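You operate a simulated robot arm through the tools that you are given. There is no shell and no other tool.

You run a simulated two-armed robot. Do the job below in one go: nothing can be reset, and whatever is moved stays where it is left.

TASK
Load board No 29 from the red box on the trolley into the jig and test it.
Fine: it ends in the jig, lid shut and red lever over it.

Only the result counts: the job must be done as asked and must still hold three seconds after the hand-in. Knocking over, shifting, dropping, spilling or breaking anything else fails it. Lids that push on must go on centred and level and be pressed home; caps that screw on are set level and turned clockwise until they are tight.

THE ROBOT
Two 7-joint arms with two-finger parallel grippers on one trunk that stands fixed in place. Base frame: the origin is at the foot of the trunk, x ahead of it, y to its left, z up. Readings come in mm, degrees, newtons and seconds.
The left shoulder is at [70, 163, 1220], the right one opposite. With the tool pointing down near the work surface each hand reaches from about 100 to 580 mm from the base axis, measured 20 degrees to its own side. Payload 3.43 kg a hand.
Tool frame (each hand has its own): the origin (TCP) lies between the finger pads and is the grasp point; the fingertips stand 34 mm ahead of it; z points along the fingers, y is the line along which they close. The gripper opens to 128 mm. The fingers are 24 mm wide and 12 mm thick; the gripper's body (48 by 130 mm) begins 96 mm behind the TCP.
Orientation is that of the tool frame in the base frame, as a unit quaternion [x, y, z, w]. With the fingers straight down and closing along the base's y, the tool's x points along the base's -x, its y along +y and its z along -z.

THE INTERFACE
- The arms move only by the tool arm_command. It takes "left_moves", "right_moves" or both (then of equal length, played together; a hand with none holds still); each is a list of rows, each an object of numbers (a shift or turn left out is 0, a gripper value left out holds the last): "dx", "dy", "dz": the shift along the tool's x, y, z in mm; "wx", "wy", "wz": the turn, a rotation vector about the tool's x, y, z in degrees; "claw": the gripper command, from -1 (fully open) to 1 (shut), values between in proportion. In form: [{"dx": .., "dy": .., "dz": .., "wx": .., "wy": .., "wz": .., "claw": ..}, ...]. A call has 1 to 20 rows; each row is the pose to reach, as a shift and turn from the pose commanded when the call began, along the tool's axes at that moment. A row lasts 0.2 s, in which the tool goes at most 50 mm and 8.6 degrees; a call with a longer step from one row to the next is refused whole, and so is a gripper value outside its range. A pose out of reach is approached as far as the arm can. The call stops where the force on the tool passes 90 N (or 10 N more than at its start, if that is more) or the arm is blocked; 0.2 s more then pass. The fingers move at their own pace (about 153 mm/s each) and stop on an object; they squeeze with about 28 N. The grip force told is the motor's: it shows also when the fingers shut on nothing. Time passes only in rows, and 0.2 s behind the last, so rows that repeat a pose let the fingers close. It gives the time, the measured TCP pose, the force on the tool (base axes), the opening and the grip force at its end, in the units of the frame above (readings bear some noise), with the torque about the TCP (base axes, N m) and any sound that the robot's microphone picked up.
- Cameras (640 x 400 px; columns grow to the right, rows downward): "scene" is now at [134.4, -40.6, 1464.7]; the picture's right is [-0.44, -0.90, 0.00], its down [-0.37, 0.18, -0.91] and it looks along [0.82, -0.40, -0.41] (base axes); focal length 262 px, centre (320, 200). "left" rides on the left gripper at [76, 11, -160] in its tool frame; the picture's right is [-0.15, 0.99, 0.00], its down [-0.88, -0.13, -0.46] and it looks along [-0.45, -0.07, 0.89] (tool axes); focal length 234 px, centre (320, 200). "right" rides on the right gripper at [76, -11, -160] in its tool frame; the picture's right is [0.15, 0.99, 0.00], its down [-0.88, 0.13, -0.46] and it looks along [-0.45, 0.07, 0.89] (tool axes); focal length 234 px, centre (320, 200).
- snapshot(camera): a new picture of that camera. No time passes.
- lift_body(by): slides the trunk up (or, below 0, down) by that many mm; the arms and the scene camera ride with it, the base frame stays. It gives what a move gives, with no picture.
- aim_head(pan, tilt): turns the head with the scene camera to pan (to the left, within 86 degrees either way) and tilt (down, from -29 to 69), counted from straight ahead of the robot. It gives what a move gives.
- probe_pixels(camera, pixels): for up to 12 pixels [column, row] of the newest picture of that camera ("zoom" is the newest enlarged one), the place [x, y, z] in the base frame of the surface seen there, good to about 2 mm. No time passes.
- enlarge(camera, box): a new picture of the part [left, top, right, bottom] of that camera's present view, enlarged. No time passes.
- finish_job(): hands the job in; it is judged then, once.

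Unless the task says otherwise, let go and move clear before handing in.

The tools are called after "Request:" as a command line: name --argument value ..., lists and objects as JSON in quotes. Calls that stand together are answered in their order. arm_command: Moves the arms, as the interface text tells. Its arguments: {"type":"object","properties":{"left_moves":{"type":"array","items":{"type":"object","properties":{"dx":{"type":"number"},"dy":{"type":"number"},"dz":{"type":"number"},"wx":{"type":"number"},"wy":{"type":"number"},"wz":{"type":"number"},"claw":{"type":"number"}}}},"right_moves":{"type":"array","items":{"type":"object","properties":{"dx":{"type":"number"},"dy":{"type":"number"},"dz":{"type":"number"},"wx":{"type":"number"},"wy":{"type":"number"},"wz":{"type":"number"},"claw":{"type":"number"}}}}},"required":[]} The other tools are called the same way: lift_body (by) moves the trunk up or down; aim_head (pan, tilt) turns the head that bears the scene camera; snapshot (camera) takes a picture; probe_pixels (camera, pixels) gives the place of the surface under pixels of a picture; enlarge (camera, box) takes an enlarged picture of a part of a camera's view; finish_job () hands the job in.

At the start:

```text
clock: 0.0
left_position: [700.4, -0.4, 1308.4]
left_ee_rot: [-0.001, 1.0, 0.0, 0.0]
left_ft_force: [-0.5, -0.3, 1.0]
left_wrist_torque: [-0.01, 0.0, 0.0]
left_opening: 127.8
left_finger_force: 0.1
right_position: [343.9, -392.4, 1273.4]
right_ee_rot: [-0.002, 1.0, 0.0, 0.0]
right_ft_force: [-1.0, -0.3, -0.1]
right_wrist_torque: [-0.04, -0.03, -0.03]
right_opening: 128.1
right_finger_force: 0.1
trunk travel left (down, up): [-700.0, 240.0]
head pan, tilt (commanded): [-25.9, 24.2]
```

scene: 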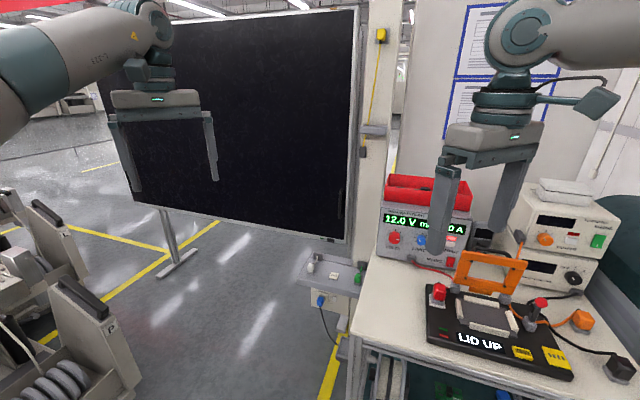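
right: 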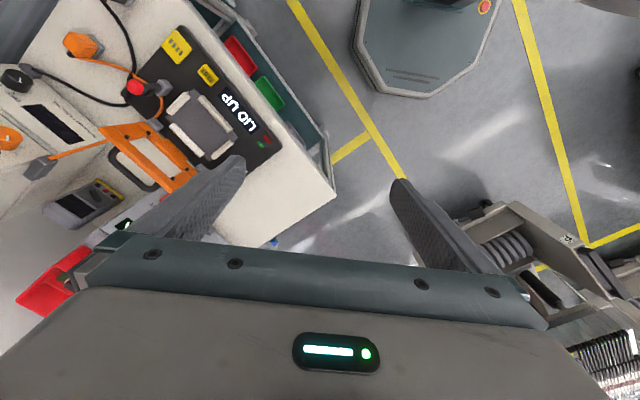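
left: 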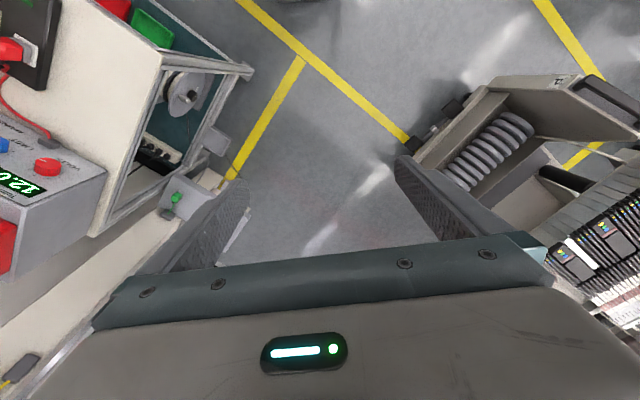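

The scene picture shows the jig at about (490, 335) with "LID UP" on its display and no trolley in sight yet. I'll turn the head to look around and find the trolley with the red box.

Request:
aim_head --pan 20 --tilt 40

Request:
snapshot --camera "scene"

```text
clock: 1.1
left_position: [702.6, 0.2, 1307.7]
left_ee_rot: [0.0, 1.0, 0.0, -0.001]
left_ft_force: [-0.3, 0.1, -0.7]
left_wrist_torque: [-0.02, 0.01, 0.02]
left_opening: 128.3
left_finger_force: 0.1
right_position: [343.1, -392.4, 1275.6]
right_ee_rot: [-0.002, 1.0, 0.0, 0.001]
right_ft_force: [-0.3, 0.2, 0.0]
right_wrist_torque: [0.04, 0.0, -0.02]
right_opening: 128.1
right_finger_force: 0.2
trunk travel left (down, up): [-700.0, 240.0]
head pan, tilt (commanded): [20.0, 40.0]
```

```text
taken
```

scene: 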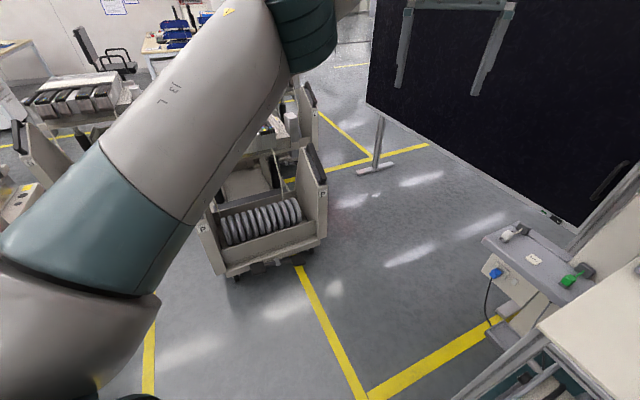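

A trolley-like unit stands at about (265, 215), partly behind the left arm. I'll look further left and more down.

Request:
aim_head --pan 65 --tilt 45

Request:
snapshot --camera "scene"

Request:
enlarge --camera "left" --box '[400, 60, 640, 320]'

Request:
enlarge --camera "right" --box '[0, 0, 340, 250]'

```text
clock: 2.2
left_position: [701.2, -0.4, 1307.6]
left_ee_rot: [-0.002, 1.0, -0.001, -0.001]
left_ft_force: [0.0, 0.8, 0.6]
left_wrist_torque: [-0.03, -0.04, -0.01]
left_opening: 127.8
left_finger_force: 0.0
right_position: [343.0, -391.0, 1274.7]
right_ee_rot: [-0.001, 1.0, 0.0, 0.0]
right_ft_force: [-0.3, -0.2, -0.7]
right_wrist_torque: [0.01, -0.04, 0.0]
right_opening: 128.0
right_finger_force: 0.0
trunk travel left (down, up): [-700.0, 240.0]
head pan, tilt (commanded): [65.0, 45.0]
```

```text
taken
```

scene: 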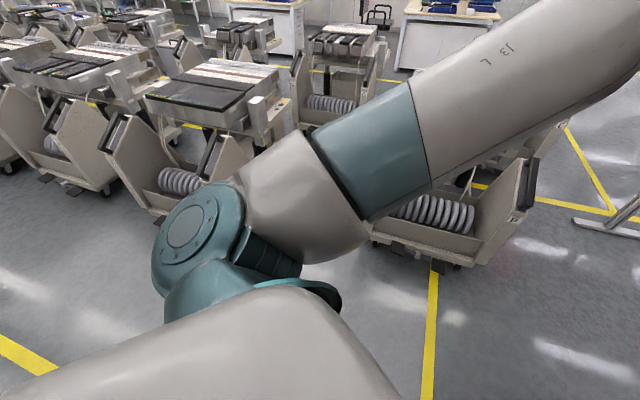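

```text
1.54 times, centred on (520, 190) of left
```

zoom: 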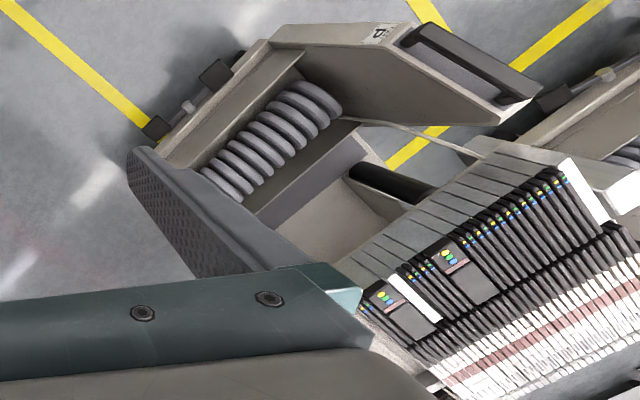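

```text
1.60 times, centred on (170, 125) of right
```

zoom: 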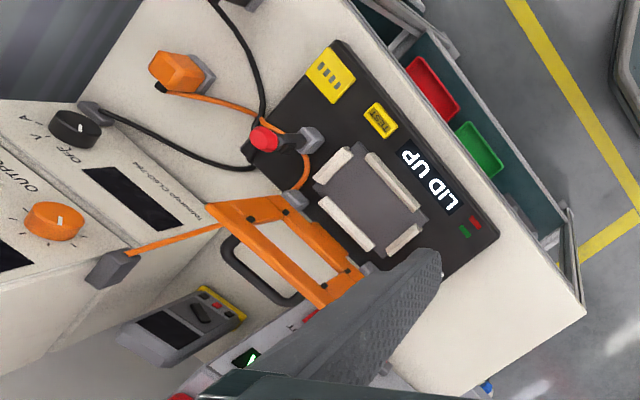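

No red box shows on the left trolleys; the right hand's enlarged view shows red and green bins at (432, 88) and (480, 150) below the bench. I'll look right and down with the head.

Request:
aim_head --pan -65 --tilt 50

Request:
snapshot --camera "scene"

Request:
aim_head --pan -10 --tilt 65

Request:
snapshot --camera "scene"

```text
clock: 4.4
left_position: [701.6, 0.1, 1309.0]
left_ee_rot: [0.0, 1.0, 0.0, 0.0]
left_ft_force: [-0.2, 0.1, -1.0]
left_wrist_torque: [0.01, -0.02, -0.01]
left_opening: 127.8
left_finger_force: 0.1
right_position: [342.1, -393.5, 1274.0]
right_ee_rot: [-0.001, 1.0, -0.001, 0.0]
right_ft_force: [0.2, 0.7, -0.4]
right_wrist_torque: [-0.06, 0.0, 0.0]
right_opening: 128.0
right_finger_force: 0.1
trunk travel left (down, up): [-700.0, 240.0]
head pan, tilt (commanded): [-65.0, 50.0]
```

```text
taken
```

scene: 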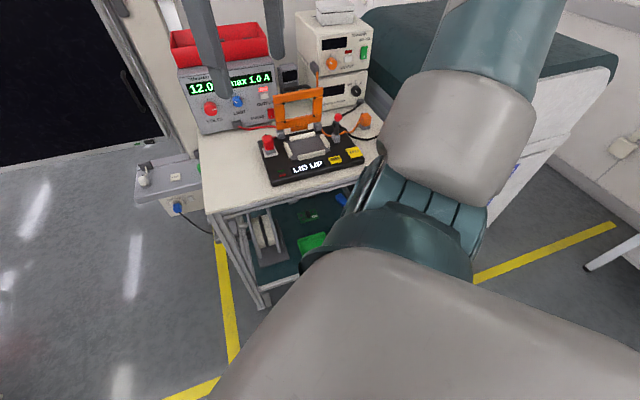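

```text
clock: 5.6
left_position: [701.6, -0.6, 1309.6]
left_ee_rot: [-0.001, 1.0, 0.0, 0.0]
left_ft_force: [-0.4, -0.4, 0.0]
left_wrist_torque: [0.01, -0.04, -0.02]
left_opening: 127.8
left_finger_force: 0.0
right_position: [343.9, -391.8, 1274.8]
right_ee_rot: [-0.001, 1.0, 0.0, 0.0]
right_ft_force: [0.1, 0.0, -0.4]
right_wrist_torque: [0.03, 0.02, -0.03]
right_opening: 128.1
right_finger_force: 0.1
trunk travel left (down, up): [-700.0, 240.0]
head pan, tilt (commanded): [-10.0, 65.0]
```

```text
taken
```

scene: 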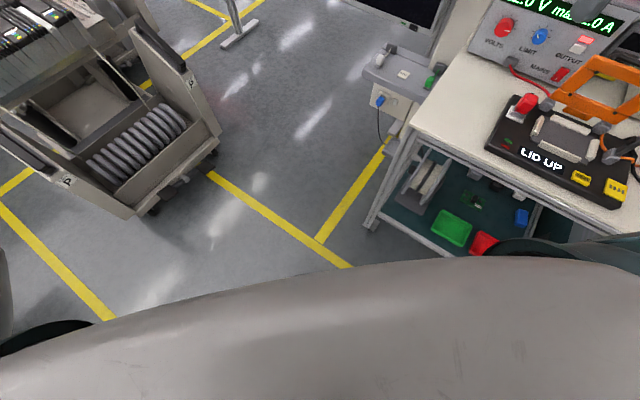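

The trolley's lower deck shows a green tray at (452, 228), a red box at (485, 243) and the jig on its top. I'll probe these and enlarge the view.

Request:
probe_pixels --camera "scene" --pixels '[[485, 243], [452, 228], [475, 202], [520, 217], [430, 180], [440, 120], [540, 150], [525, 103], [605, 70], [620, 150], [420, 145], [600, 215]]'

Request:
enlarge --camera "scene" --box '[340, 60, 640, 260]'

```text
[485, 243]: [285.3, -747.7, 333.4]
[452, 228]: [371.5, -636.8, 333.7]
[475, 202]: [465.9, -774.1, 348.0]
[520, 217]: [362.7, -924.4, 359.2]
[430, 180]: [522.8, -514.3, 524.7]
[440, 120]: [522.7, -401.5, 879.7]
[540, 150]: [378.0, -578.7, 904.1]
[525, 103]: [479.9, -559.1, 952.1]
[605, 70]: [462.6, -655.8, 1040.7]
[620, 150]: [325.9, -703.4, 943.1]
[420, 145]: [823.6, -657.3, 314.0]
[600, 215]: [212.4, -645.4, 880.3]
```

```text
2.00 times, centred on (490, 160) of scene
```

zoom: 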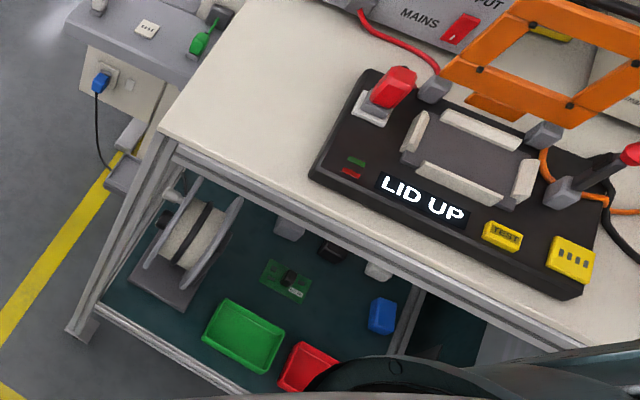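

The bench top is at z≈880 and the jig at about (380, -580). The red tray on the power supply and the red box on the lower shelf are both candidates, so I'll keep searching the rest of the room before deciding.

Request:
aim_head --pan -86 --tilt 30

Request:
snapshot --camera "scene"

Request:
aim_head --pan 86 --tilt 45

Request:
snapshot --camera "scene"

Request:
aim_head --pan -45 --tilt 20

Request:
snapshot --camera "scene"

```text
clock: 7.1
left_position: [703.1, -0.2, 1309.0]
left_ee_rot: [-0.001, 1.0, 0.0, 0.0]
left_ft_force: [0.6, -0.3, -0.1]
left_wrist_torque: [-0.01, 0.02, -0.01]
left_opening: 127.9
left_finger_force: 0.1
right_position: [343.4, -392.1, 1275.1]
right_ee_rot: [0.0, 1.0, -0.001, 0.0]
right_ft_force: [0.1, -0.3, 0.2]
right_wrist_torque: [0.05, 0.04, -0.02]
right_opening: 128.0
right_finger_force: 0.0
trunk travel left (down, up): [-700.0, 240.0]
head pan, tilt (commanded): [-85.9, 30.0]
```

```text
taken
```

scene: 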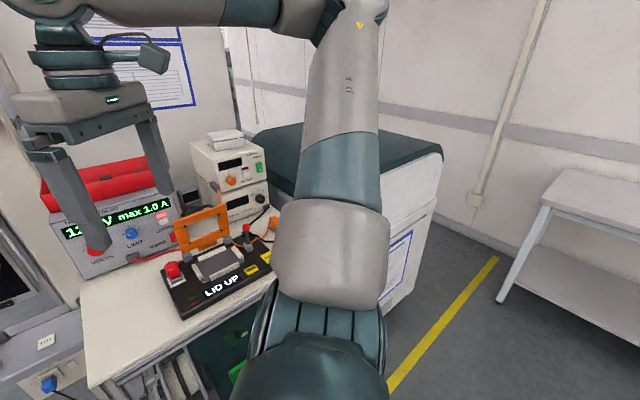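

```text
clock: 9.7
left_position: [701.6, -1.1, 1308.9]
left_ee_rot: [-0.001, 1.0, 0.0, 0.0]
left_ft_force: [0.4, -0.1, -0.5]
left_wrist_torque: [-0.02, -0.01, 0.01]
left_opening: 128.0
left_finger_force: 0.0
right_position: [344.2, -391.5, 1274.0]
right_ee_rot: [-0.001, 1.0, 0.0, 0.0]
right_ft_force: [0.4, 0.9, -0.6]
right_wrist_torque: [-0.03, -0.01, 0.03]
right_opening: 128.1
right_finger_force: 0.1
trunk travel left (down, up): [-700.0, 240.0]
head pan, tilt (commanded): [85.9, 45.0]
```

```text
taken
```

scene: 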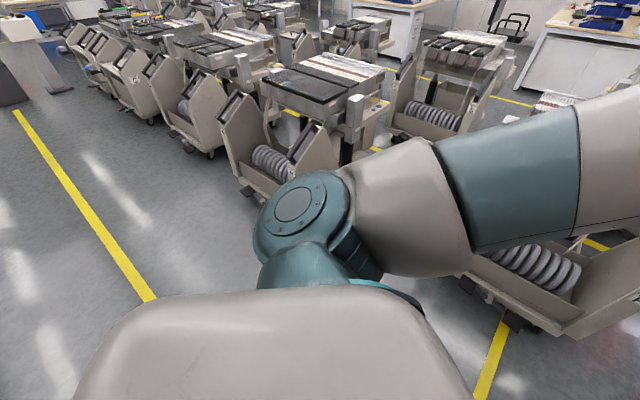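

```text
clock: 11.8
left_position: [702.4, -0.0, 1308.0]
left_ee_rot: [0.0, 1.0, 0.0, 0.0]
left_ft_force: [0.7, -0.7, -0.6]
left_wrist_torque: [0.0, 0.03, 0.01]
left_opening: 128.1
left_finger_force: 0.0
right_position: [343.6, -392.3, 1274.6]
right_ee_rot: [-0.001, 1.0, -0.001, 0.0]
right_ft_force: [0.5, -0.3, -0.2]
right_wrist_torque: [-0.01, 0.01, 0.03]
right_opening: 128.2
right_finger_force: 0.1
trunk travel left (down, up): [-700.0, 240.0]
head pan, tilt (commanded): [-45.0, 20.0]
```

```text
taken
```

scene: 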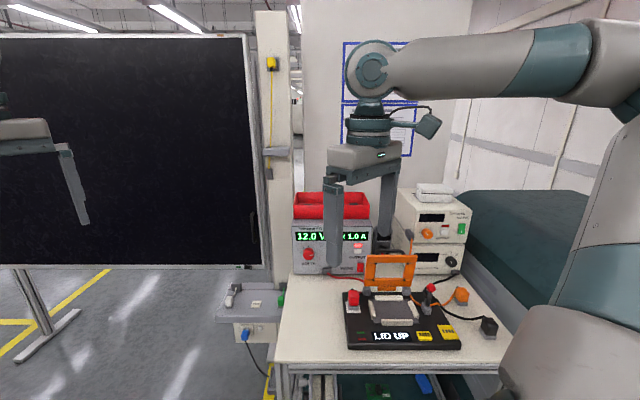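

There are two red containers: the tray on the power supply at (332, 205) and the box under the bench top. I'll look at close range in front of the base and then inspect both.

Request:
enlarge --camera "scene" --box '[270, 170, 510, 360]'

Request:
aim_head --pan 30 --tilt 69

Request:
snapshot --camera "scene"

Request:
aim_head --pan -40 --tilt 69

Request:
snapshot --camera "scene"

```text
2.11 times, centred on (390, 265) of scene
```

zoom: 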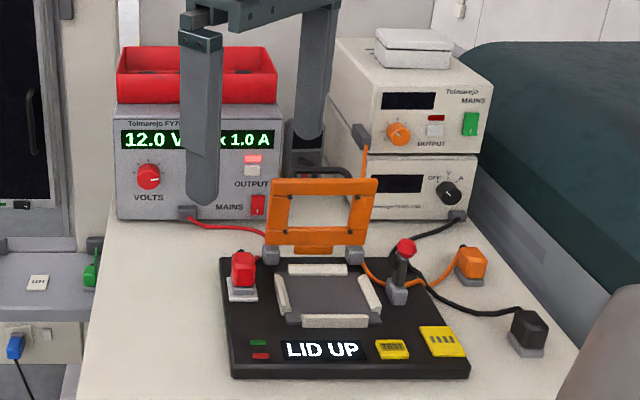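

```text
clock: 13.3
left_position: [701.1, -1.2, 1308.0]
left_ee_rot: [-0.001, 1.0, 0.0, 0.0]
left_ft_force: [-0.1, -0.1, -0.2]
left_wrist_torque: [-0.01, 0.02, 0.0]
left_opening: 127.9
left_finger_force: 0.1
right_position: [343.2, -392.0, 1273.7]
right_ee_rot: [-0.001, 1.0, -0.001, 0.0]
right_ft_force: [0.1, -0.1, 1.0]
right_wrist_torque: [-0.05, 0.01, 0.05]
right_opening: 128.1
right_finger_force: 0.1
trunk travel left (down, up): [-700.0, 240.0]
head pan, tilt (commanded): [30.0, 68.8]
```

```text
taken
```

scene: 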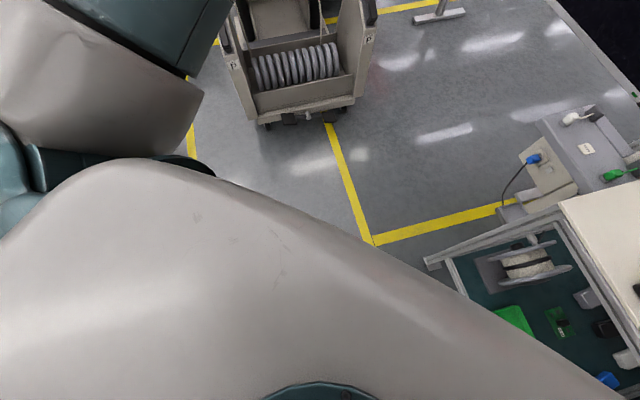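

```text
clock: 14.7
left_position: [701.7, 0.0, 1308.4]
left_ee_rot: [-0.001, 1.0, 0.0, 0.0]
left_ft_force: [-0.6, -0.4, -0.2]
left_wrist_torque: [0.0, -0.02, 0.0]
left_opening: 128.1
left_finger_force: 0.1
right_position: [343.0, -392.0, 1275.0]
right_ee_rot: [-0.001, 1.0, 0.0, 0.0]
right_ft_force: [-0.3, 0.5, -0.6]
right_wrist_torque: [0.0, -0.02, 0.01]
right_opening: 127.8
right_finger_force: 0.0
trunk travel left (down, up): [-700.0, 240.0]
head pan, tilt (commanded): [-40.0, 68.8]
```

```text
taken
```

scene: 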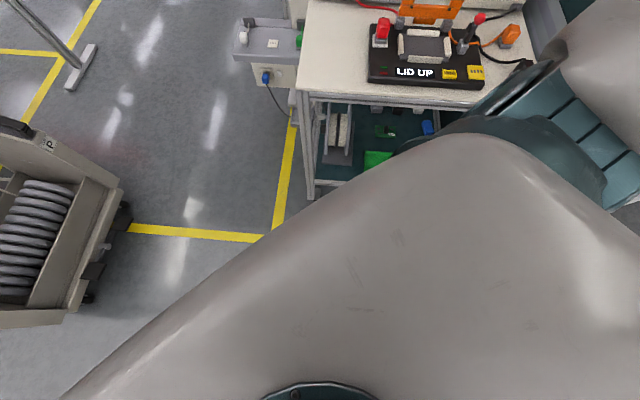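

The jig has an orange hinged lid, a red-topped lever at right, and yellow TEST labels; wall sheets in blue frames may hold instructions. I'll read those and the jig's labels enlarged.

Request:
aim_head --pan -55 --tilt 10

Request:
snapshot --camera "scene"

Request:
enlarge --camera "scene" --box '[200, 60, 360, 160]'

Request:
enlarge --camera "right" --box '[110, 20, 290, 150]'

```text
clock: 16.0
left_position: [702.5, -0.1, 1308.1]
left_ee_rot: [0.0, 1.0, -0.001, 0.0]
left_ft_force: [-0.7, 0.6, 0.5]
left_wrist_torque: [-0.03, 0.0, -0.02]
left_opening: 127.8
left_finger_force: 0.0
right_position: [343.2, -391.5, 1275.9]
right_ee_rot: [-0.001, 1.0, 0.001, 0.0]
right_ft_force: [0.4, 0.9, -0.1]
right_wrist_torque: [-0.01, -0.01, -0.02]
right_opening: 128.3
right_finger_force: 0.1
trunk travel left (down, up): [-700.0, 240.0]
head pan, tilt (commanded): [-55.0, 10.0]
```

```text
taken
```

scene: 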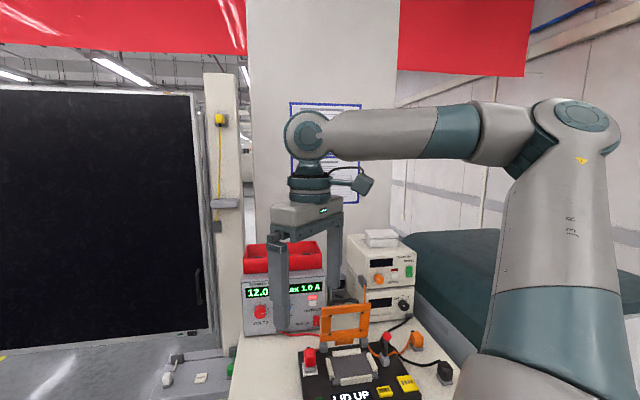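

```text
4.00 times, centred on (280, 110) of scene
```

zoom: 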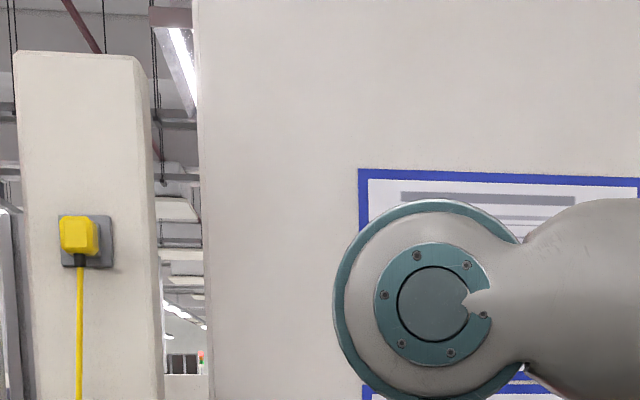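

```text
3.08 times, centred on (200, 85) of right
```

zoom: 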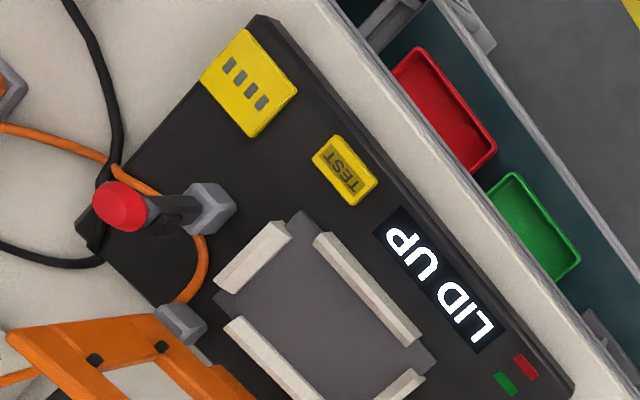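

The lower red and green bins look empty from above in the enlarged view (445, 108), and the tray on the supply is partly hidden. I'll probe the red tray, power supply and jig parts in the scene view, and then look around to the left with probes.

Request:
probe_pixels --camera "scene" --pixels '[[255, 262], [315, 245], [260, 312], [318, 300], [310, 355], [345, 320], [386, 340], [405, 384], [380, 391], [350, 365], [415, 338], [445, 368]]'

Request:
enlarge --camera "scene" --box '[220, 220, 350, 300]'

Request:
aim_head --pan 45 --tilt 60

Request:
snapshot --camera "scene"

```text
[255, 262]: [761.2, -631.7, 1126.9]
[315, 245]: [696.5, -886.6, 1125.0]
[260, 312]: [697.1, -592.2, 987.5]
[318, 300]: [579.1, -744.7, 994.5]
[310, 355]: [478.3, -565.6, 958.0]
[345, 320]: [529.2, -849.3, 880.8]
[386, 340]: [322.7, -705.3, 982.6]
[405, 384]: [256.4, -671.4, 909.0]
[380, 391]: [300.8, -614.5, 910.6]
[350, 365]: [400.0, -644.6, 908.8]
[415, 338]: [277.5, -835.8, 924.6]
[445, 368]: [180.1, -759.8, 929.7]
```

```text
4.92 times, centred on (285, 260) of scene
```

zoom: 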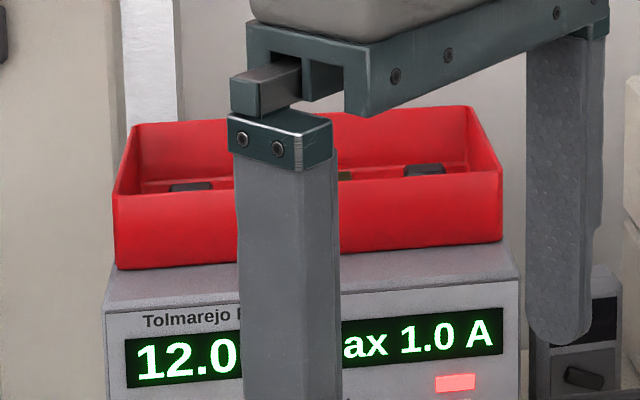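

```text
clock: 17.7
left_position: [701.9, -0.4, 1309.6]
left_ee_rot: [-0.002, 1.0, -0.001, 0.0]
left_ft_force: [0.6, 0.5, 0.4]
left_wrist_torque: [0.02, 0.02, -0.03]
left_opening: 127.8
left_finger_force: 0.1
right_position: [343.4, -391.8, 1274.6]
right_ee_rot: [-0.002, 1.0, 0.0, -0.001]
right_ft_force: [-0.7, 0.4, -0.7]
right_wrist_torque: [0.0, -0.01, -0.02]
right_opening: 127.8
right_finger_force: 0.0
trunk travel left (down, up): [-700.0, 240.0]
head pan, tilt (commanded): [45.0, 60.0]
```

```text
taken
```

scene: 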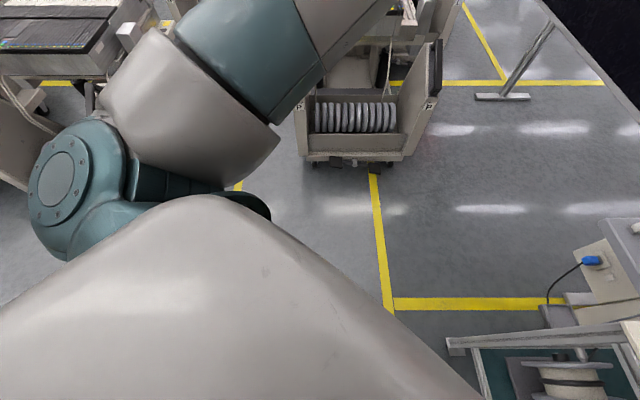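

The tray on the supply (around (740, -750, 1125)) holds dark parts, maybe boards. I'll raise the trunk fully for a better view down into the tray and the whole bench.

Request:
lift_body --by 240

Request:
aim_head --pan -50 --tilt 35

Request:
snapshot --camera "scene"

Request:
snapshot --camera "right"

Request:
snapshot --camera "left"

```text
clock: 20.2
left_position: [703.0, -1.2, 1548.0]
left_ee_rot: [-0.001, 1.0, 0.0, -0.001]
left_ft_force: [-0.3, -0.2, -0.5]
left_wrist_torque: [-0.02, 0.01, 0.0]
left_opening: 128.2
left_finger_force: 0.0
right_position: [343.8, -391.8, 1515.1]
right_ee_rot: [-0.001, 1.0, 0.0, 0.0]
right_ft_force: [-0.2, -0.2, 0.0]
right_wrist_torque: [0.0, -0.02, -0.02]
right_opening: 128.1
right_finger_force: 0.2
trunk travel left (down, up): [-940.0, 0.0]
head pan, tilt (commanded): [45.0, 60.0]
```

```text
clock: 21.9
left_position: [702.0, -0.7, 1547.9]
left_ee_rot: [-0.001, 1.0, 0.0, -0.001]
left_ft_force: [-0.6, -0.8, -0.1]
left_wrist_torque: [-0.02, -0.01, 0.02]
left_opening: 128.1
left_finger_force: 0.1
right_position: [342.8, -391.5, 1514.2]
right_ee_rot: [-0.001, 1.0, 0.0, -0.001]
right_ft_force: [0.0, -0.5, 0.3]
right_wrist_torque: [0.0, 0.04, -0.02]
right_opening: 128.0
right_finger_force: 0.1
trunk travel left (down, up): [-940.0, 0.0]
head pan, tilt (commanded): [-50.0, 35.0]
```

```text
taken
```

scene: 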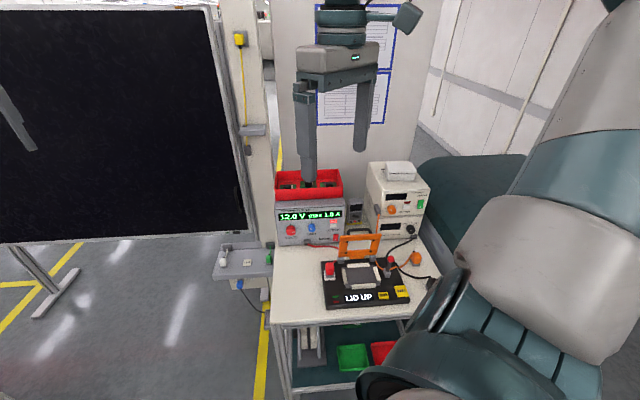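

```text
taken
```

right: 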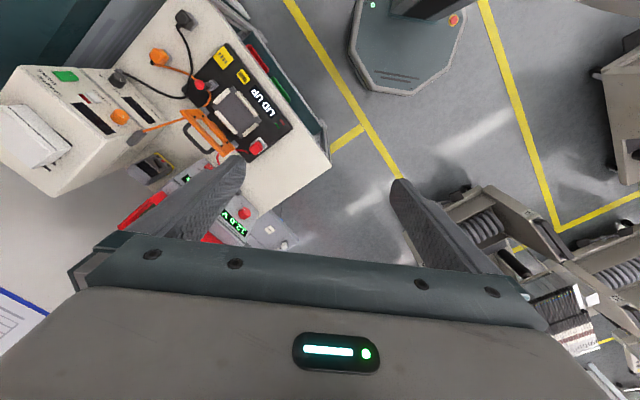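

```text
taken
```

left: 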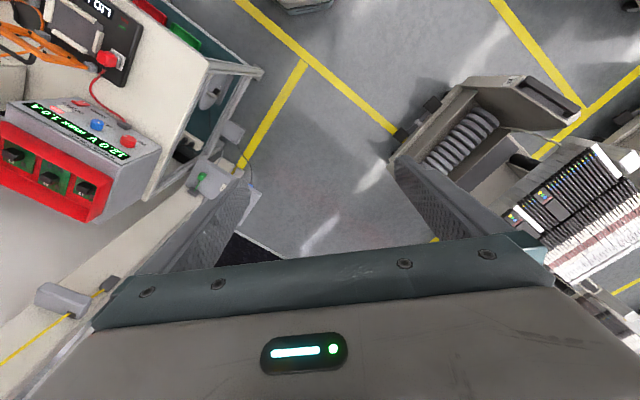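

The left camera now shows the red tray at (60, 175) holding three green boards with chips. I'll enlarge it to read numbers.

Request:
enlarge --camera "left" --box '[0, 100, 160, 230]'

Request:
probe_pixels --camera "left" --pixels '[[15, 155], [50, 180], [85, 188], [10, 125], [95, 212], [25, 165], [60, 145], [110, 62], [80, 150], [40, 195]]'

Request:
enlarge --camera "scene" --box '[260, 150, 450, 270]'

Request:
enlarge --camera "scene" --box '[260, 290, 430, 400]'

```text
3.08 times, centred on (80, 165) of left
```

zoom: 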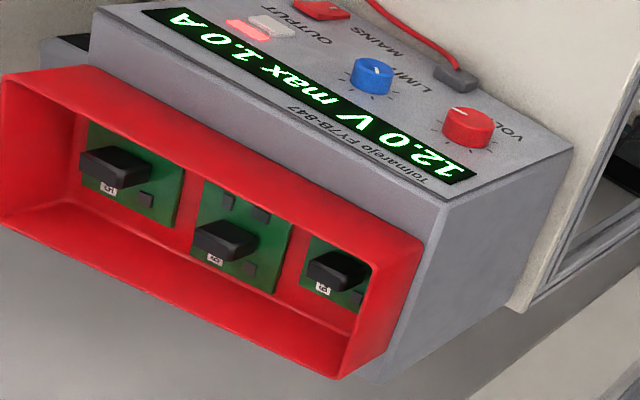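

```text
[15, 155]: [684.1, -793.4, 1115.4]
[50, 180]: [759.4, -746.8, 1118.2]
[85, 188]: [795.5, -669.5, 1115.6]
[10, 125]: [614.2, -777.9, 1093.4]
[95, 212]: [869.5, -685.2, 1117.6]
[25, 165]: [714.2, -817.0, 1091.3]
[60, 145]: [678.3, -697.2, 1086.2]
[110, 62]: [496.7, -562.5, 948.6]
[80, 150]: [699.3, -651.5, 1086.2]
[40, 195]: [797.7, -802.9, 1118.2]
```

```text
3.33 times, centred on (355, 210) of scene
```

zoom: 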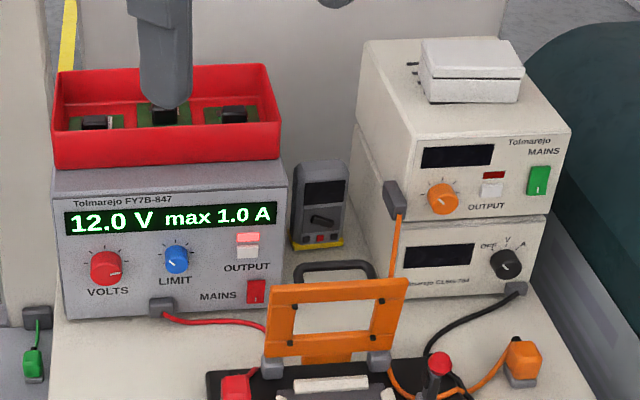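

```text
3.64 times, centred on (345, 345) of scene
```

zoom: 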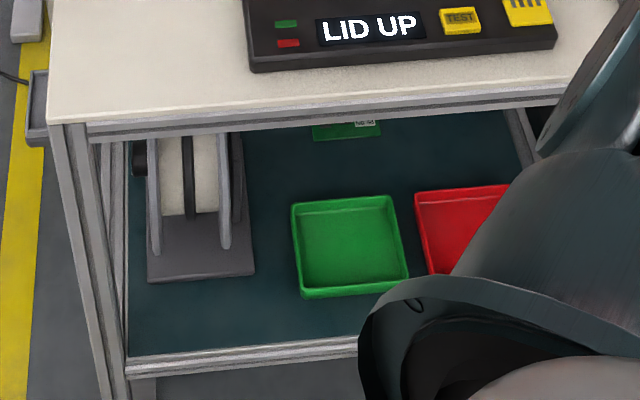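

The tray holds three boards with tall black blocks and small labels I can't read yet (zoom pixels (108, 187), (215, 260), (322, 288)). I'll move the right hand over towards the tray, staying high, so its camera can read them.

Request:
arm_command --right_moves '[{"dx": -25, "dy": -25, "dz": 6}, {"dx": -50, "dy": -50, "dz": 12}, {"dx": -75, "dy": -75, "dz": 18}, {"dx": -100, "dy": -100, "dz": 24}, {"dx": -125, "dy": -125, "dz": 30}, {"dx": -150, "dy": -150, "dz": 36}, {"dx": -175, "dy": -175, "dz": 42}, {"dx": -200, "dy": -200, "dz": 48}, {"dx": -225, "dy": -225, "dz": 54}, {"dx": -250, "dy": -250, "dz": 60}]'

Request:
snapshot --camera "right"

Request:
snapshot --camera "scene"

```text
clock: 24.1
left_position: [705.3, -0.7, 1547.1]
left_ee_rot: [-0.001, 1.0, 0.001, -0.001]
left_ft_force: [0.4, 0.3, 0.6]
left_wrist_torque: [0.02, 0.04, 0.0]
left_opening: 127.9
left_finger_force: 0.0
right_position: [594.7, -644.4, 1453.0]
right_ee_rot: [0.001, 1.0, 0.001, -0.001]
right_ft_force: [1.1, -0.2, -1.1]
right_wrist_torque: [-0.01, 0.0, 0.01]
right_opening: 127.6
right_finger_force: 0.0
trunk travel left (down, up): [-940.0, 0.0]
head pan, tilt (commanded): [-50.0, 35.0]
```

```text
taken
```

right: 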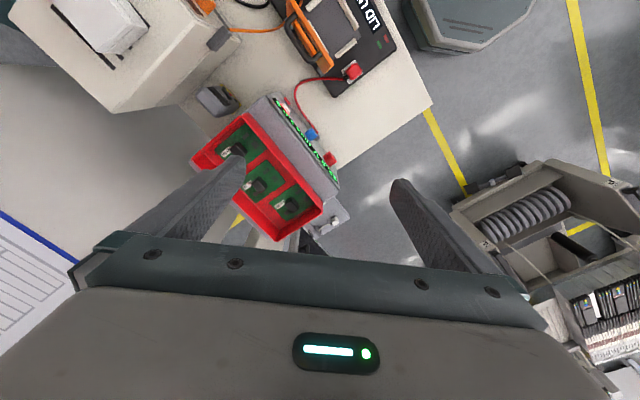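

```text
taken
```

scene: 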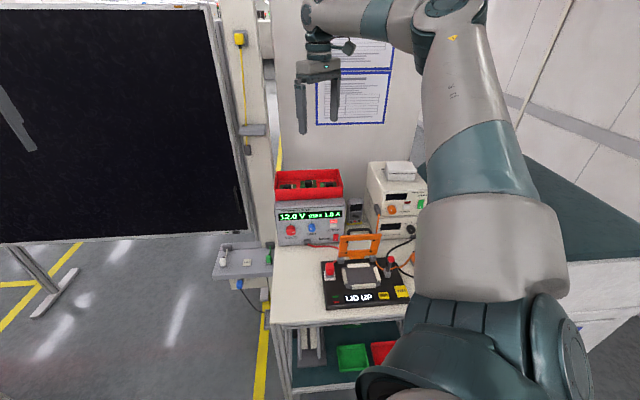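

The hand reached (595, -644, 1453) and the right camera sees all three boards around (235, 150), (258, 185), (290, 205). I'll enlarge that and the papers on the wall.

Request:
enlarge --camera "right" --box '[180, 90, 350, 245]'

Request:
enlarge --camera "right" --box '[200, 130, 280, 180]'

Request:
enlarge --camera "right" --box '[235, 170, 315, 220]'

Request:
enlarge --camera "scene" --box '[300, 30, 400, 130]'

```text
2.58 times, centred on (265, 168) of right
```

zoom: 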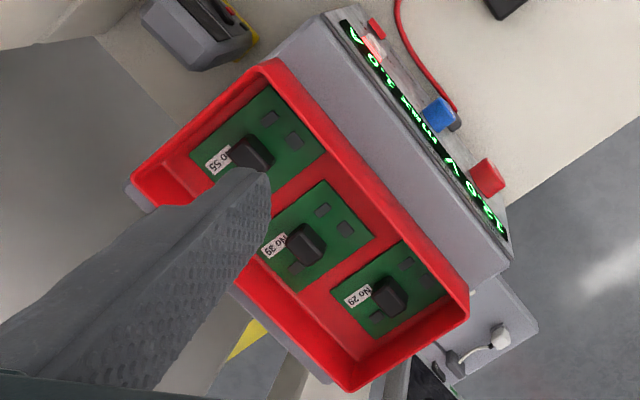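

```text
8.00 times, centred on (240, 155) of right
```

zoom: 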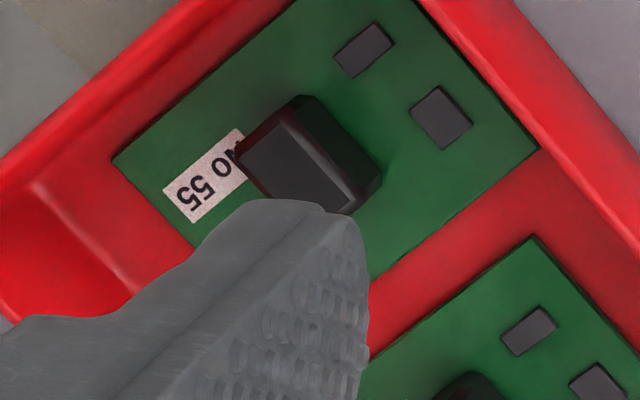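

```text
8.00 times, centred on (275, 195) of right
```

zoom: 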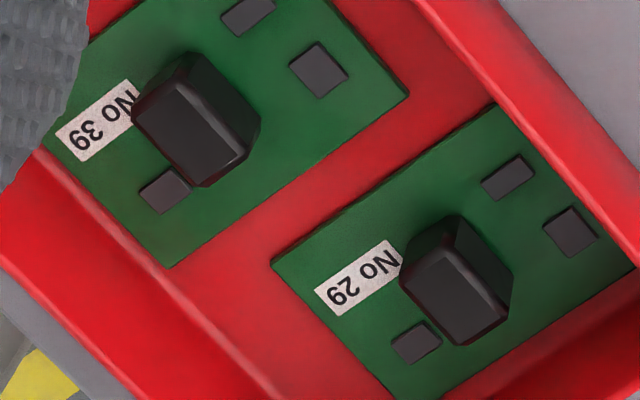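

```text
4.00 times, centred on (350, 80) of scene
```

zoom: 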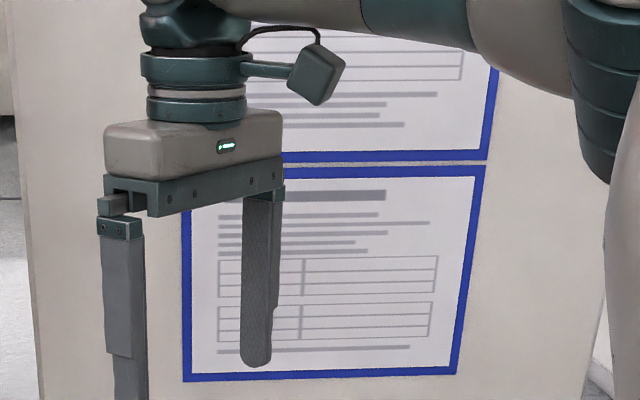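

No 29 is the board at the end nearest the -640 side; blocks sit on each board and labels are readable ("No 29" at (362, 275) in the third enlargement). I'll probe its corners and block, and look closely at the jig.

Request:
enlarge --camera "right" --box '[250, 170, 330, 220]'

Request:
probe_pixels --camera "zoom" --pixels '[[345, 280], [335, 255], [390, 225], [150, 265], [370, 108], [510, 265], [265, 395], [230, 280], [360, 345], [450, 230], [300, 345]]'

Request:
enlarge --camera "right" --box '[270, 0, 430, 100]'

```text
8.00 times, centred on (290, 195) of right
```

zoom: 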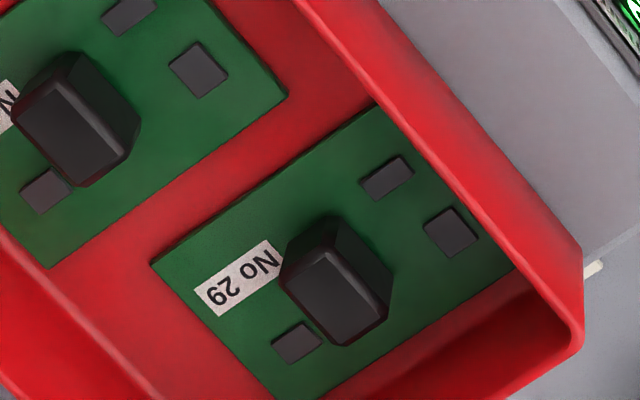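

```text
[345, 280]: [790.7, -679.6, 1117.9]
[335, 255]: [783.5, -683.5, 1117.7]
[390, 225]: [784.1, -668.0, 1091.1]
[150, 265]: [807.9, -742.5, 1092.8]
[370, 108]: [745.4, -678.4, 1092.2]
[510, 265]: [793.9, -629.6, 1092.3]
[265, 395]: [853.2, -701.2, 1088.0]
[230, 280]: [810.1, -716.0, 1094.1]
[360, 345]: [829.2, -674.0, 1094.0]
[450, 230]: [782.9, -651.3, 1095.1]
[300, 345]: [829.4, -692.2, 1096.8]
```

```text
4.00 times, centred on (350, 50) of right
```

zoom: 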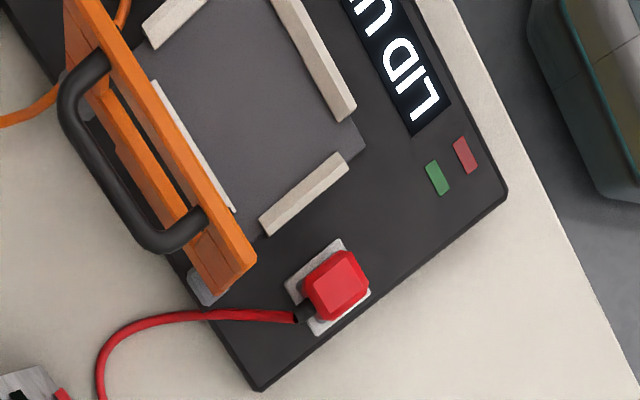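

Board 29 lies with corners near (808, -742), (745, -678), (794, -630); its block tops out at z≈1118 while the board is at 1092. I'll enlarge the block to get its exact footprint and orientation.

Request:
enlarge --camera "right" --box '[276, 190, 308, 216]'

```text
15.38 times, centred on (292, 203) of right
```

zoom: 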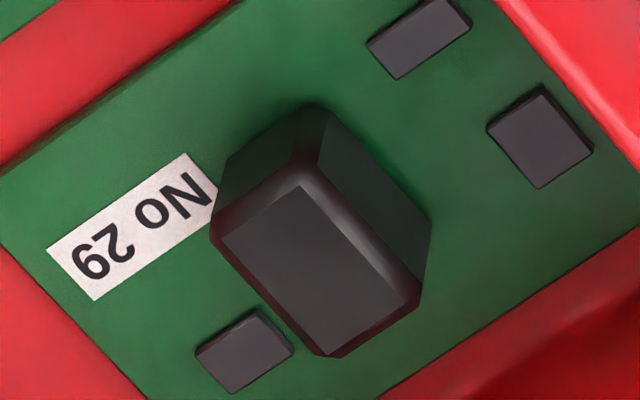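

Request:
probe_pixels --camera "zoom" --pixels '[[225, 240], [302, 190], [405, 302], [332, 350], [315, 270], [52, 250], [98, 297], [310, 108], [220, 205], [428, 225], [5, 245], [150, 398]]'

```text
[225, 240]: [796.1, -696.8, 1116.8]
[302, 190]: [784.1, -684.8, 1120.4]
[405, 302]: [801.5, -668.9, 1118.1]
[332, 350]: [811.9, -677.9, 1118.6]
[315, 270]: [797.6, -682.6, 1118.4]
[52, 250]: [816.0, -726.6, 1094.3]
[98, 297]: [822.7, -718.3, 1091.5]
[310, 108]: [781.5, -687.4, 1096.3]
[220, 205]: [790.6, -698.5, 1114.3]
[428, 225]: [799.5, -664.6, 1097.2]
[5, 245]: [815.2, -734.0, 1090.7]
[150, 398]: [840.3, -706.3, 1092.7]
```

The block's top is centred near (798, -682), about 19 × 27 mm, long side along the 45° direction. Before testing the reach over the tray I'll check where the wall behind it stands.

Request:
snapshot --camera "scene"

Request:
probe_pixels --camera "scene" --pixels '[[385, 110], [285, 60], [330, 150], [250, 40], [255, 130], [225, 20], [400, 150], [280, 140], [245, 200]]'

Request:
probe_pixels --camera "right" --pixels '[[286, 221], [284, 219], [283, 215], [314, 205], [301, 184], [269, 203], [279, 239], [192, 165], [250, 117], [321, 204], [340, 178], [270, 95]]'

```text
taken
```

scene: 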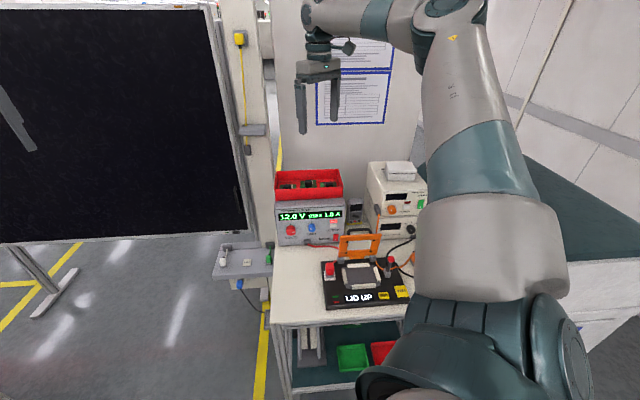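

```text
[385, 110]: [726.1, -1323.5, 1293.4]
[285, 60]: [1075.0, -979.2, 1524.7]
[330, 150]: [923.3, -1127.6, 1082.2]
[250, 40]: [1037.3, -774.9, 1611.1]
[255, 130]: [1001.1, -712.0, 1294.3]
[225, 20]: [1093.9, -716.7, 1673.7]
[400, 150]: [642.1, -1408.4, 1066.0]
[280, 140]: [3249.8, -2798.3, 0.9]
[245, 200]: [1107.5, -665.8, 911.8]
```

```text
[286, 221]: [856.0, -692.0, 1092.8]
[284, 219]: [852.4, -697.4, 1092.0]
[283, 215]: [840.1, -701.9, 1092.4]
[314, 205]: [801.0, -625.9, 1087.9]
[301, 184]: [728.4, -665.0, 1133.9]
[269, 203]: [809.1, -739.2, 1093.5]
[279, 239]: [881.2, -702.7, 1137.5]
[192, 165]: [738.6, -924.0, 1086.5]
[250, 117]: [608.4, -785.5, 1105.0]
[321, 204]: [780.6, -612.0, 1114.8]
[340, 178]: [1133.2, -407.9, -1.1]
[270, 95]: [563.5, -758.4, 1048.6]
```

The wall is about 400 mm beyond the tray and the pillar about 200 mm, so the space above the tray is free. I'll move the hand above the board, turning 45° so the fingers close along the block's long side, and see how far it reaches.

Request:
arm_command --right_moves '[{"dx": -25, "dy": -5, "dz": 20, "wz": 5.6}, {"dx": -50, "dy": -10, "dz": 40, "wz": 11.2}, {"dx": -76, "dy": -15, "dz": 60, "wz": 16.9}, {"dx": -102, "dy": -20, "dz": 80, "wz": 22.5}, {"dx": -127, "dy": -25, "dz": 100, "wz": 28.1}, {"dx": -153, "dy": -30, "dz": 120, "wz": 33.7}, {"dx": -178, "dy": -36, "dz": 140, "wz": 39.4}, {"dx": -204, "dy": -41, "dz": 160, "wz": 45}]'

Request:
snapshot --camera "right"

Request:
snapshot --camera "scene"

```text
clock: 25.9
left_position: [703.2, 1.9, 1547.2]
left_ee_rot: [-0.001, 1.0, -0.002, -0.001]
left_ft_force: [-0.1, -0.5, -0.1]
left_wrist_torque: [-0.03, -0.02, 0.0]
left_opening: 128.1
left_finger_force: 0.0
right_position: [710.8, -623.6, 1281.5]
right_ee_rot: [0.382, 0.924, 0.002, 0.001]
right_ft_force: [0.0, -0.3, 0.0]
right_wrist_torque: [-0.02, 0.01, 0.02]
right_opening: 128.1
right_finger_force: 0.1
right hand out of reach, approached as far as the arm can: row 4, 5, 6, 7, 8
trunk travel left (down, up): [-940.0, 0.0]
head pan, tilt (commanded): [-50.0, 35.0]
```

```text
taken
```

right: 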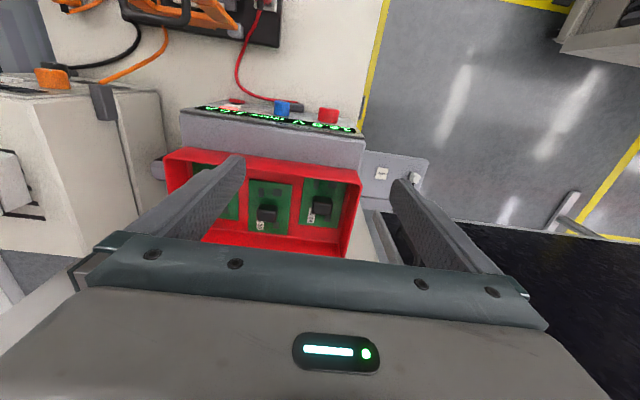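

```text
taken
```

scene: 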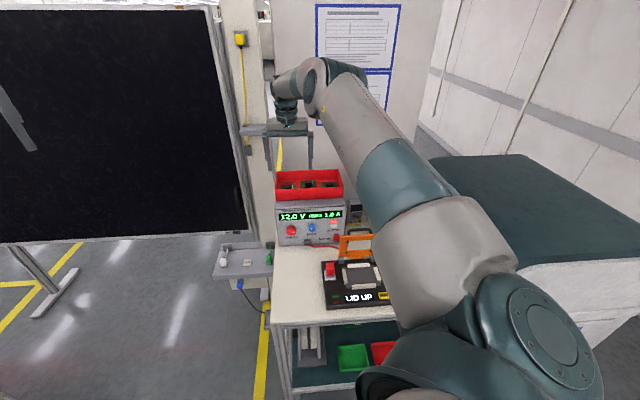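

The arm stopped at (711, -624, 1281), about 105 mm short with the tool upright. Tilting the hand outward about its y axis should gain that reach, so I'll tilt it by 32° here and look where it ends.

Request:
arm_command --right_moves '[{"wy": -8}, {"wy": -16}, {"wy": -24}, {"wy": -32}, {"wy": -32}]'

Request:
snapshot --camera "right"

```text
clock: 27.1
left_position: [702.0, -1.6, 1549.3]
left_ee_rot: [-0.001, 1.0, 0.0, 0.0]
left_ft_force: [-0.9, -0.6, 0.0]
left_wrist_torque: [0.01, 0.0, 0.04]
left_opening: 128.0
left_finger_force: 0.0
right_position: [708.6, -625.7, 1280.0]
right_ee_rot: [0.367, 0.889, -0.105, 0.255]
right_ft_force: [0.0, -0.3, 0.2]
right_wrist_torque: [-0.06, -0.04, -0.01]
right_opening: 128.1
right_finger_force: 0.0
trunk travel left (down, up): [-940.0, 0.0]
head pan, tilt (commanded): [-50.0, 35.0]
```

```text
taken
```

right: 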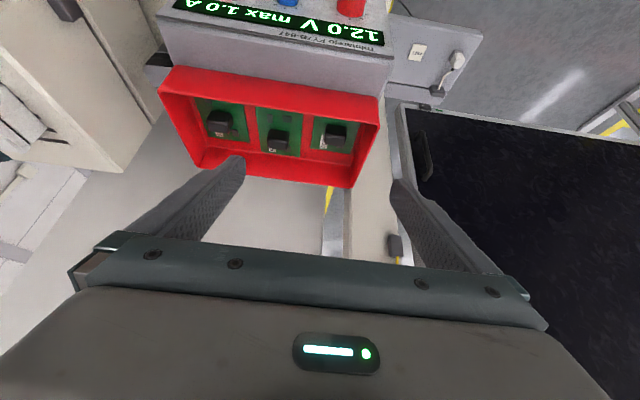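

The tilt worked in place (tool z now about (0.38, -0.37, -0.85)) and board 29 shows at (335, 135). I'll move to a hover 100 mm back along the tool axis from the grasp and part-close the fingers to about 44 mm, then look again.

Request:
arm_command --right_moves '[{"dx": 1, "dy": 12, "dz": 30, "claw": 0.3}, {"dx": 2, "dy": 23, "dz": 55, "claw": 0.3}, {"dx": 2, "dy": 23, "dz": 73, "claw": 0.3}, {"dx": 2, "dy": 23, "dz": 73, "claw": 0.3}]'

Request:
snapshot --camera "right"

Request:
snapshot --camera "scene"

```text
clock: 28.1
left_position: [701.8, -0.3, 1547.7]
left_ee_rot: [-0.001, 1.0, 0.0, 0.0]
left_ft_force: [0.2, -0.2, -0.5]
left_wrist_torque: [0.03, -0.01, 0.04]
left_opening: 128.4
left_finger_force: 0.1
right_position: [750.6, -635.1, 1217.2]
right_ee_rot: [0.367, 0.888, -0.105, 0.255]
right_ft_force: [0.0, -0.3, 0.4]
right_wrist_torque: [0.0, 0.04, 0.03]
right_opening: 44.7
right_finger_force: 0.1
trunk travel left (down, up): [-940.0, 0.0]
head pan, tilt (commanded): [-50.0, 35.0]
```

```text
taken
```

right: 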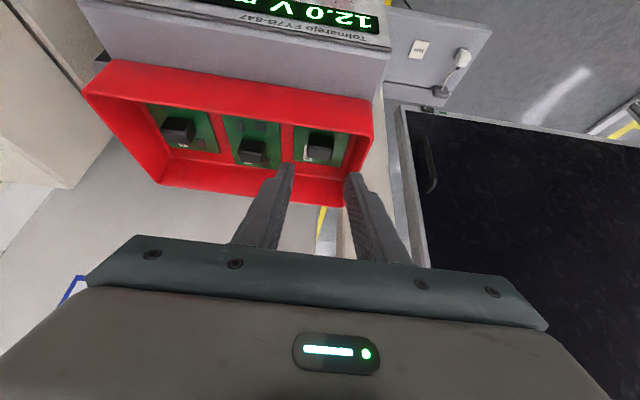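

```text
taken
```

scene: 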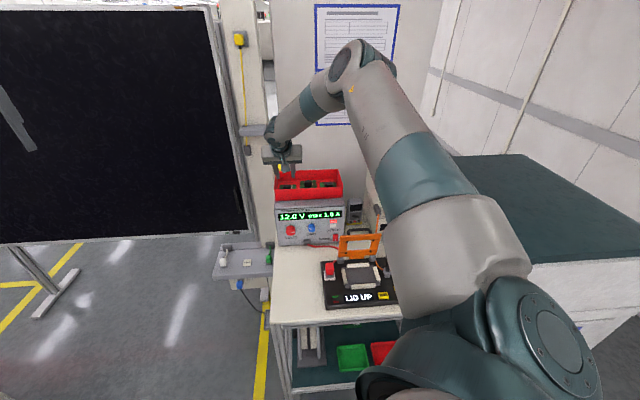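

The hand hovers at (751, -635, 1217) with a 45 mm gap; the block sits at (320, 148) ahead of the fingers. I'll enlarge and probe block, board edges and the tray wall to fix the approach.

Request:
enlarge --camera "right" --box '[280, 110, 380, 200]'

```text
4.44 times, centred on (330, 155) of right
```

zoom: 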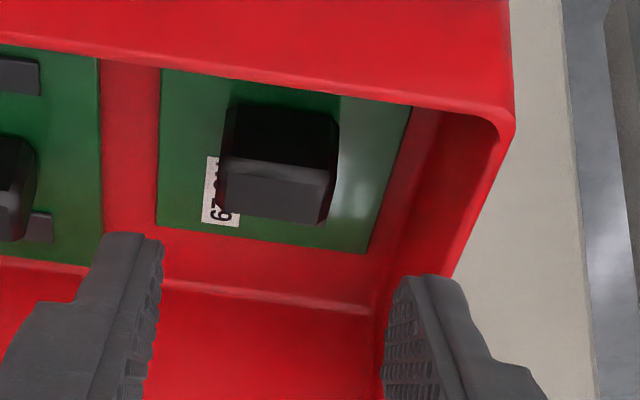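

Request:
probe_pixels --camera "zoom" --pixels '[[225, 165], [328, 175], [320, 215], [232, 208], [275, 190], [158, 222], [368, 250], [410, 110], [162, 72], [510, 125], [450, 265], [375, 315]]'

```text
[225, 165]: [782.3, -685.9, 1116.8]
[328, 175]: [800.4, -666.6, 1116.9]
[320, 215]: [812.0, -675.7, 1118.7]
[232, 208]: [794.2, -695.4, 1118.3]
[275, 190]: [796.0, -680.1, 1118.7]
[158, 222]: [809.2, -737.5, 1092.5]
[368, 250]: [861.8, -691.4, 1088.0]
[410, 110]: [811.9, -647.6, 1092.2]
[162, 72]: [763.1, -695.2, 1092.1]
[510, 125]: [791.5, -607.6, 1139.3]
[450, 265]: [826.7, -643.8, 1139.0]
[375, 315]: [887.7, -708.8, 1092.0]
```

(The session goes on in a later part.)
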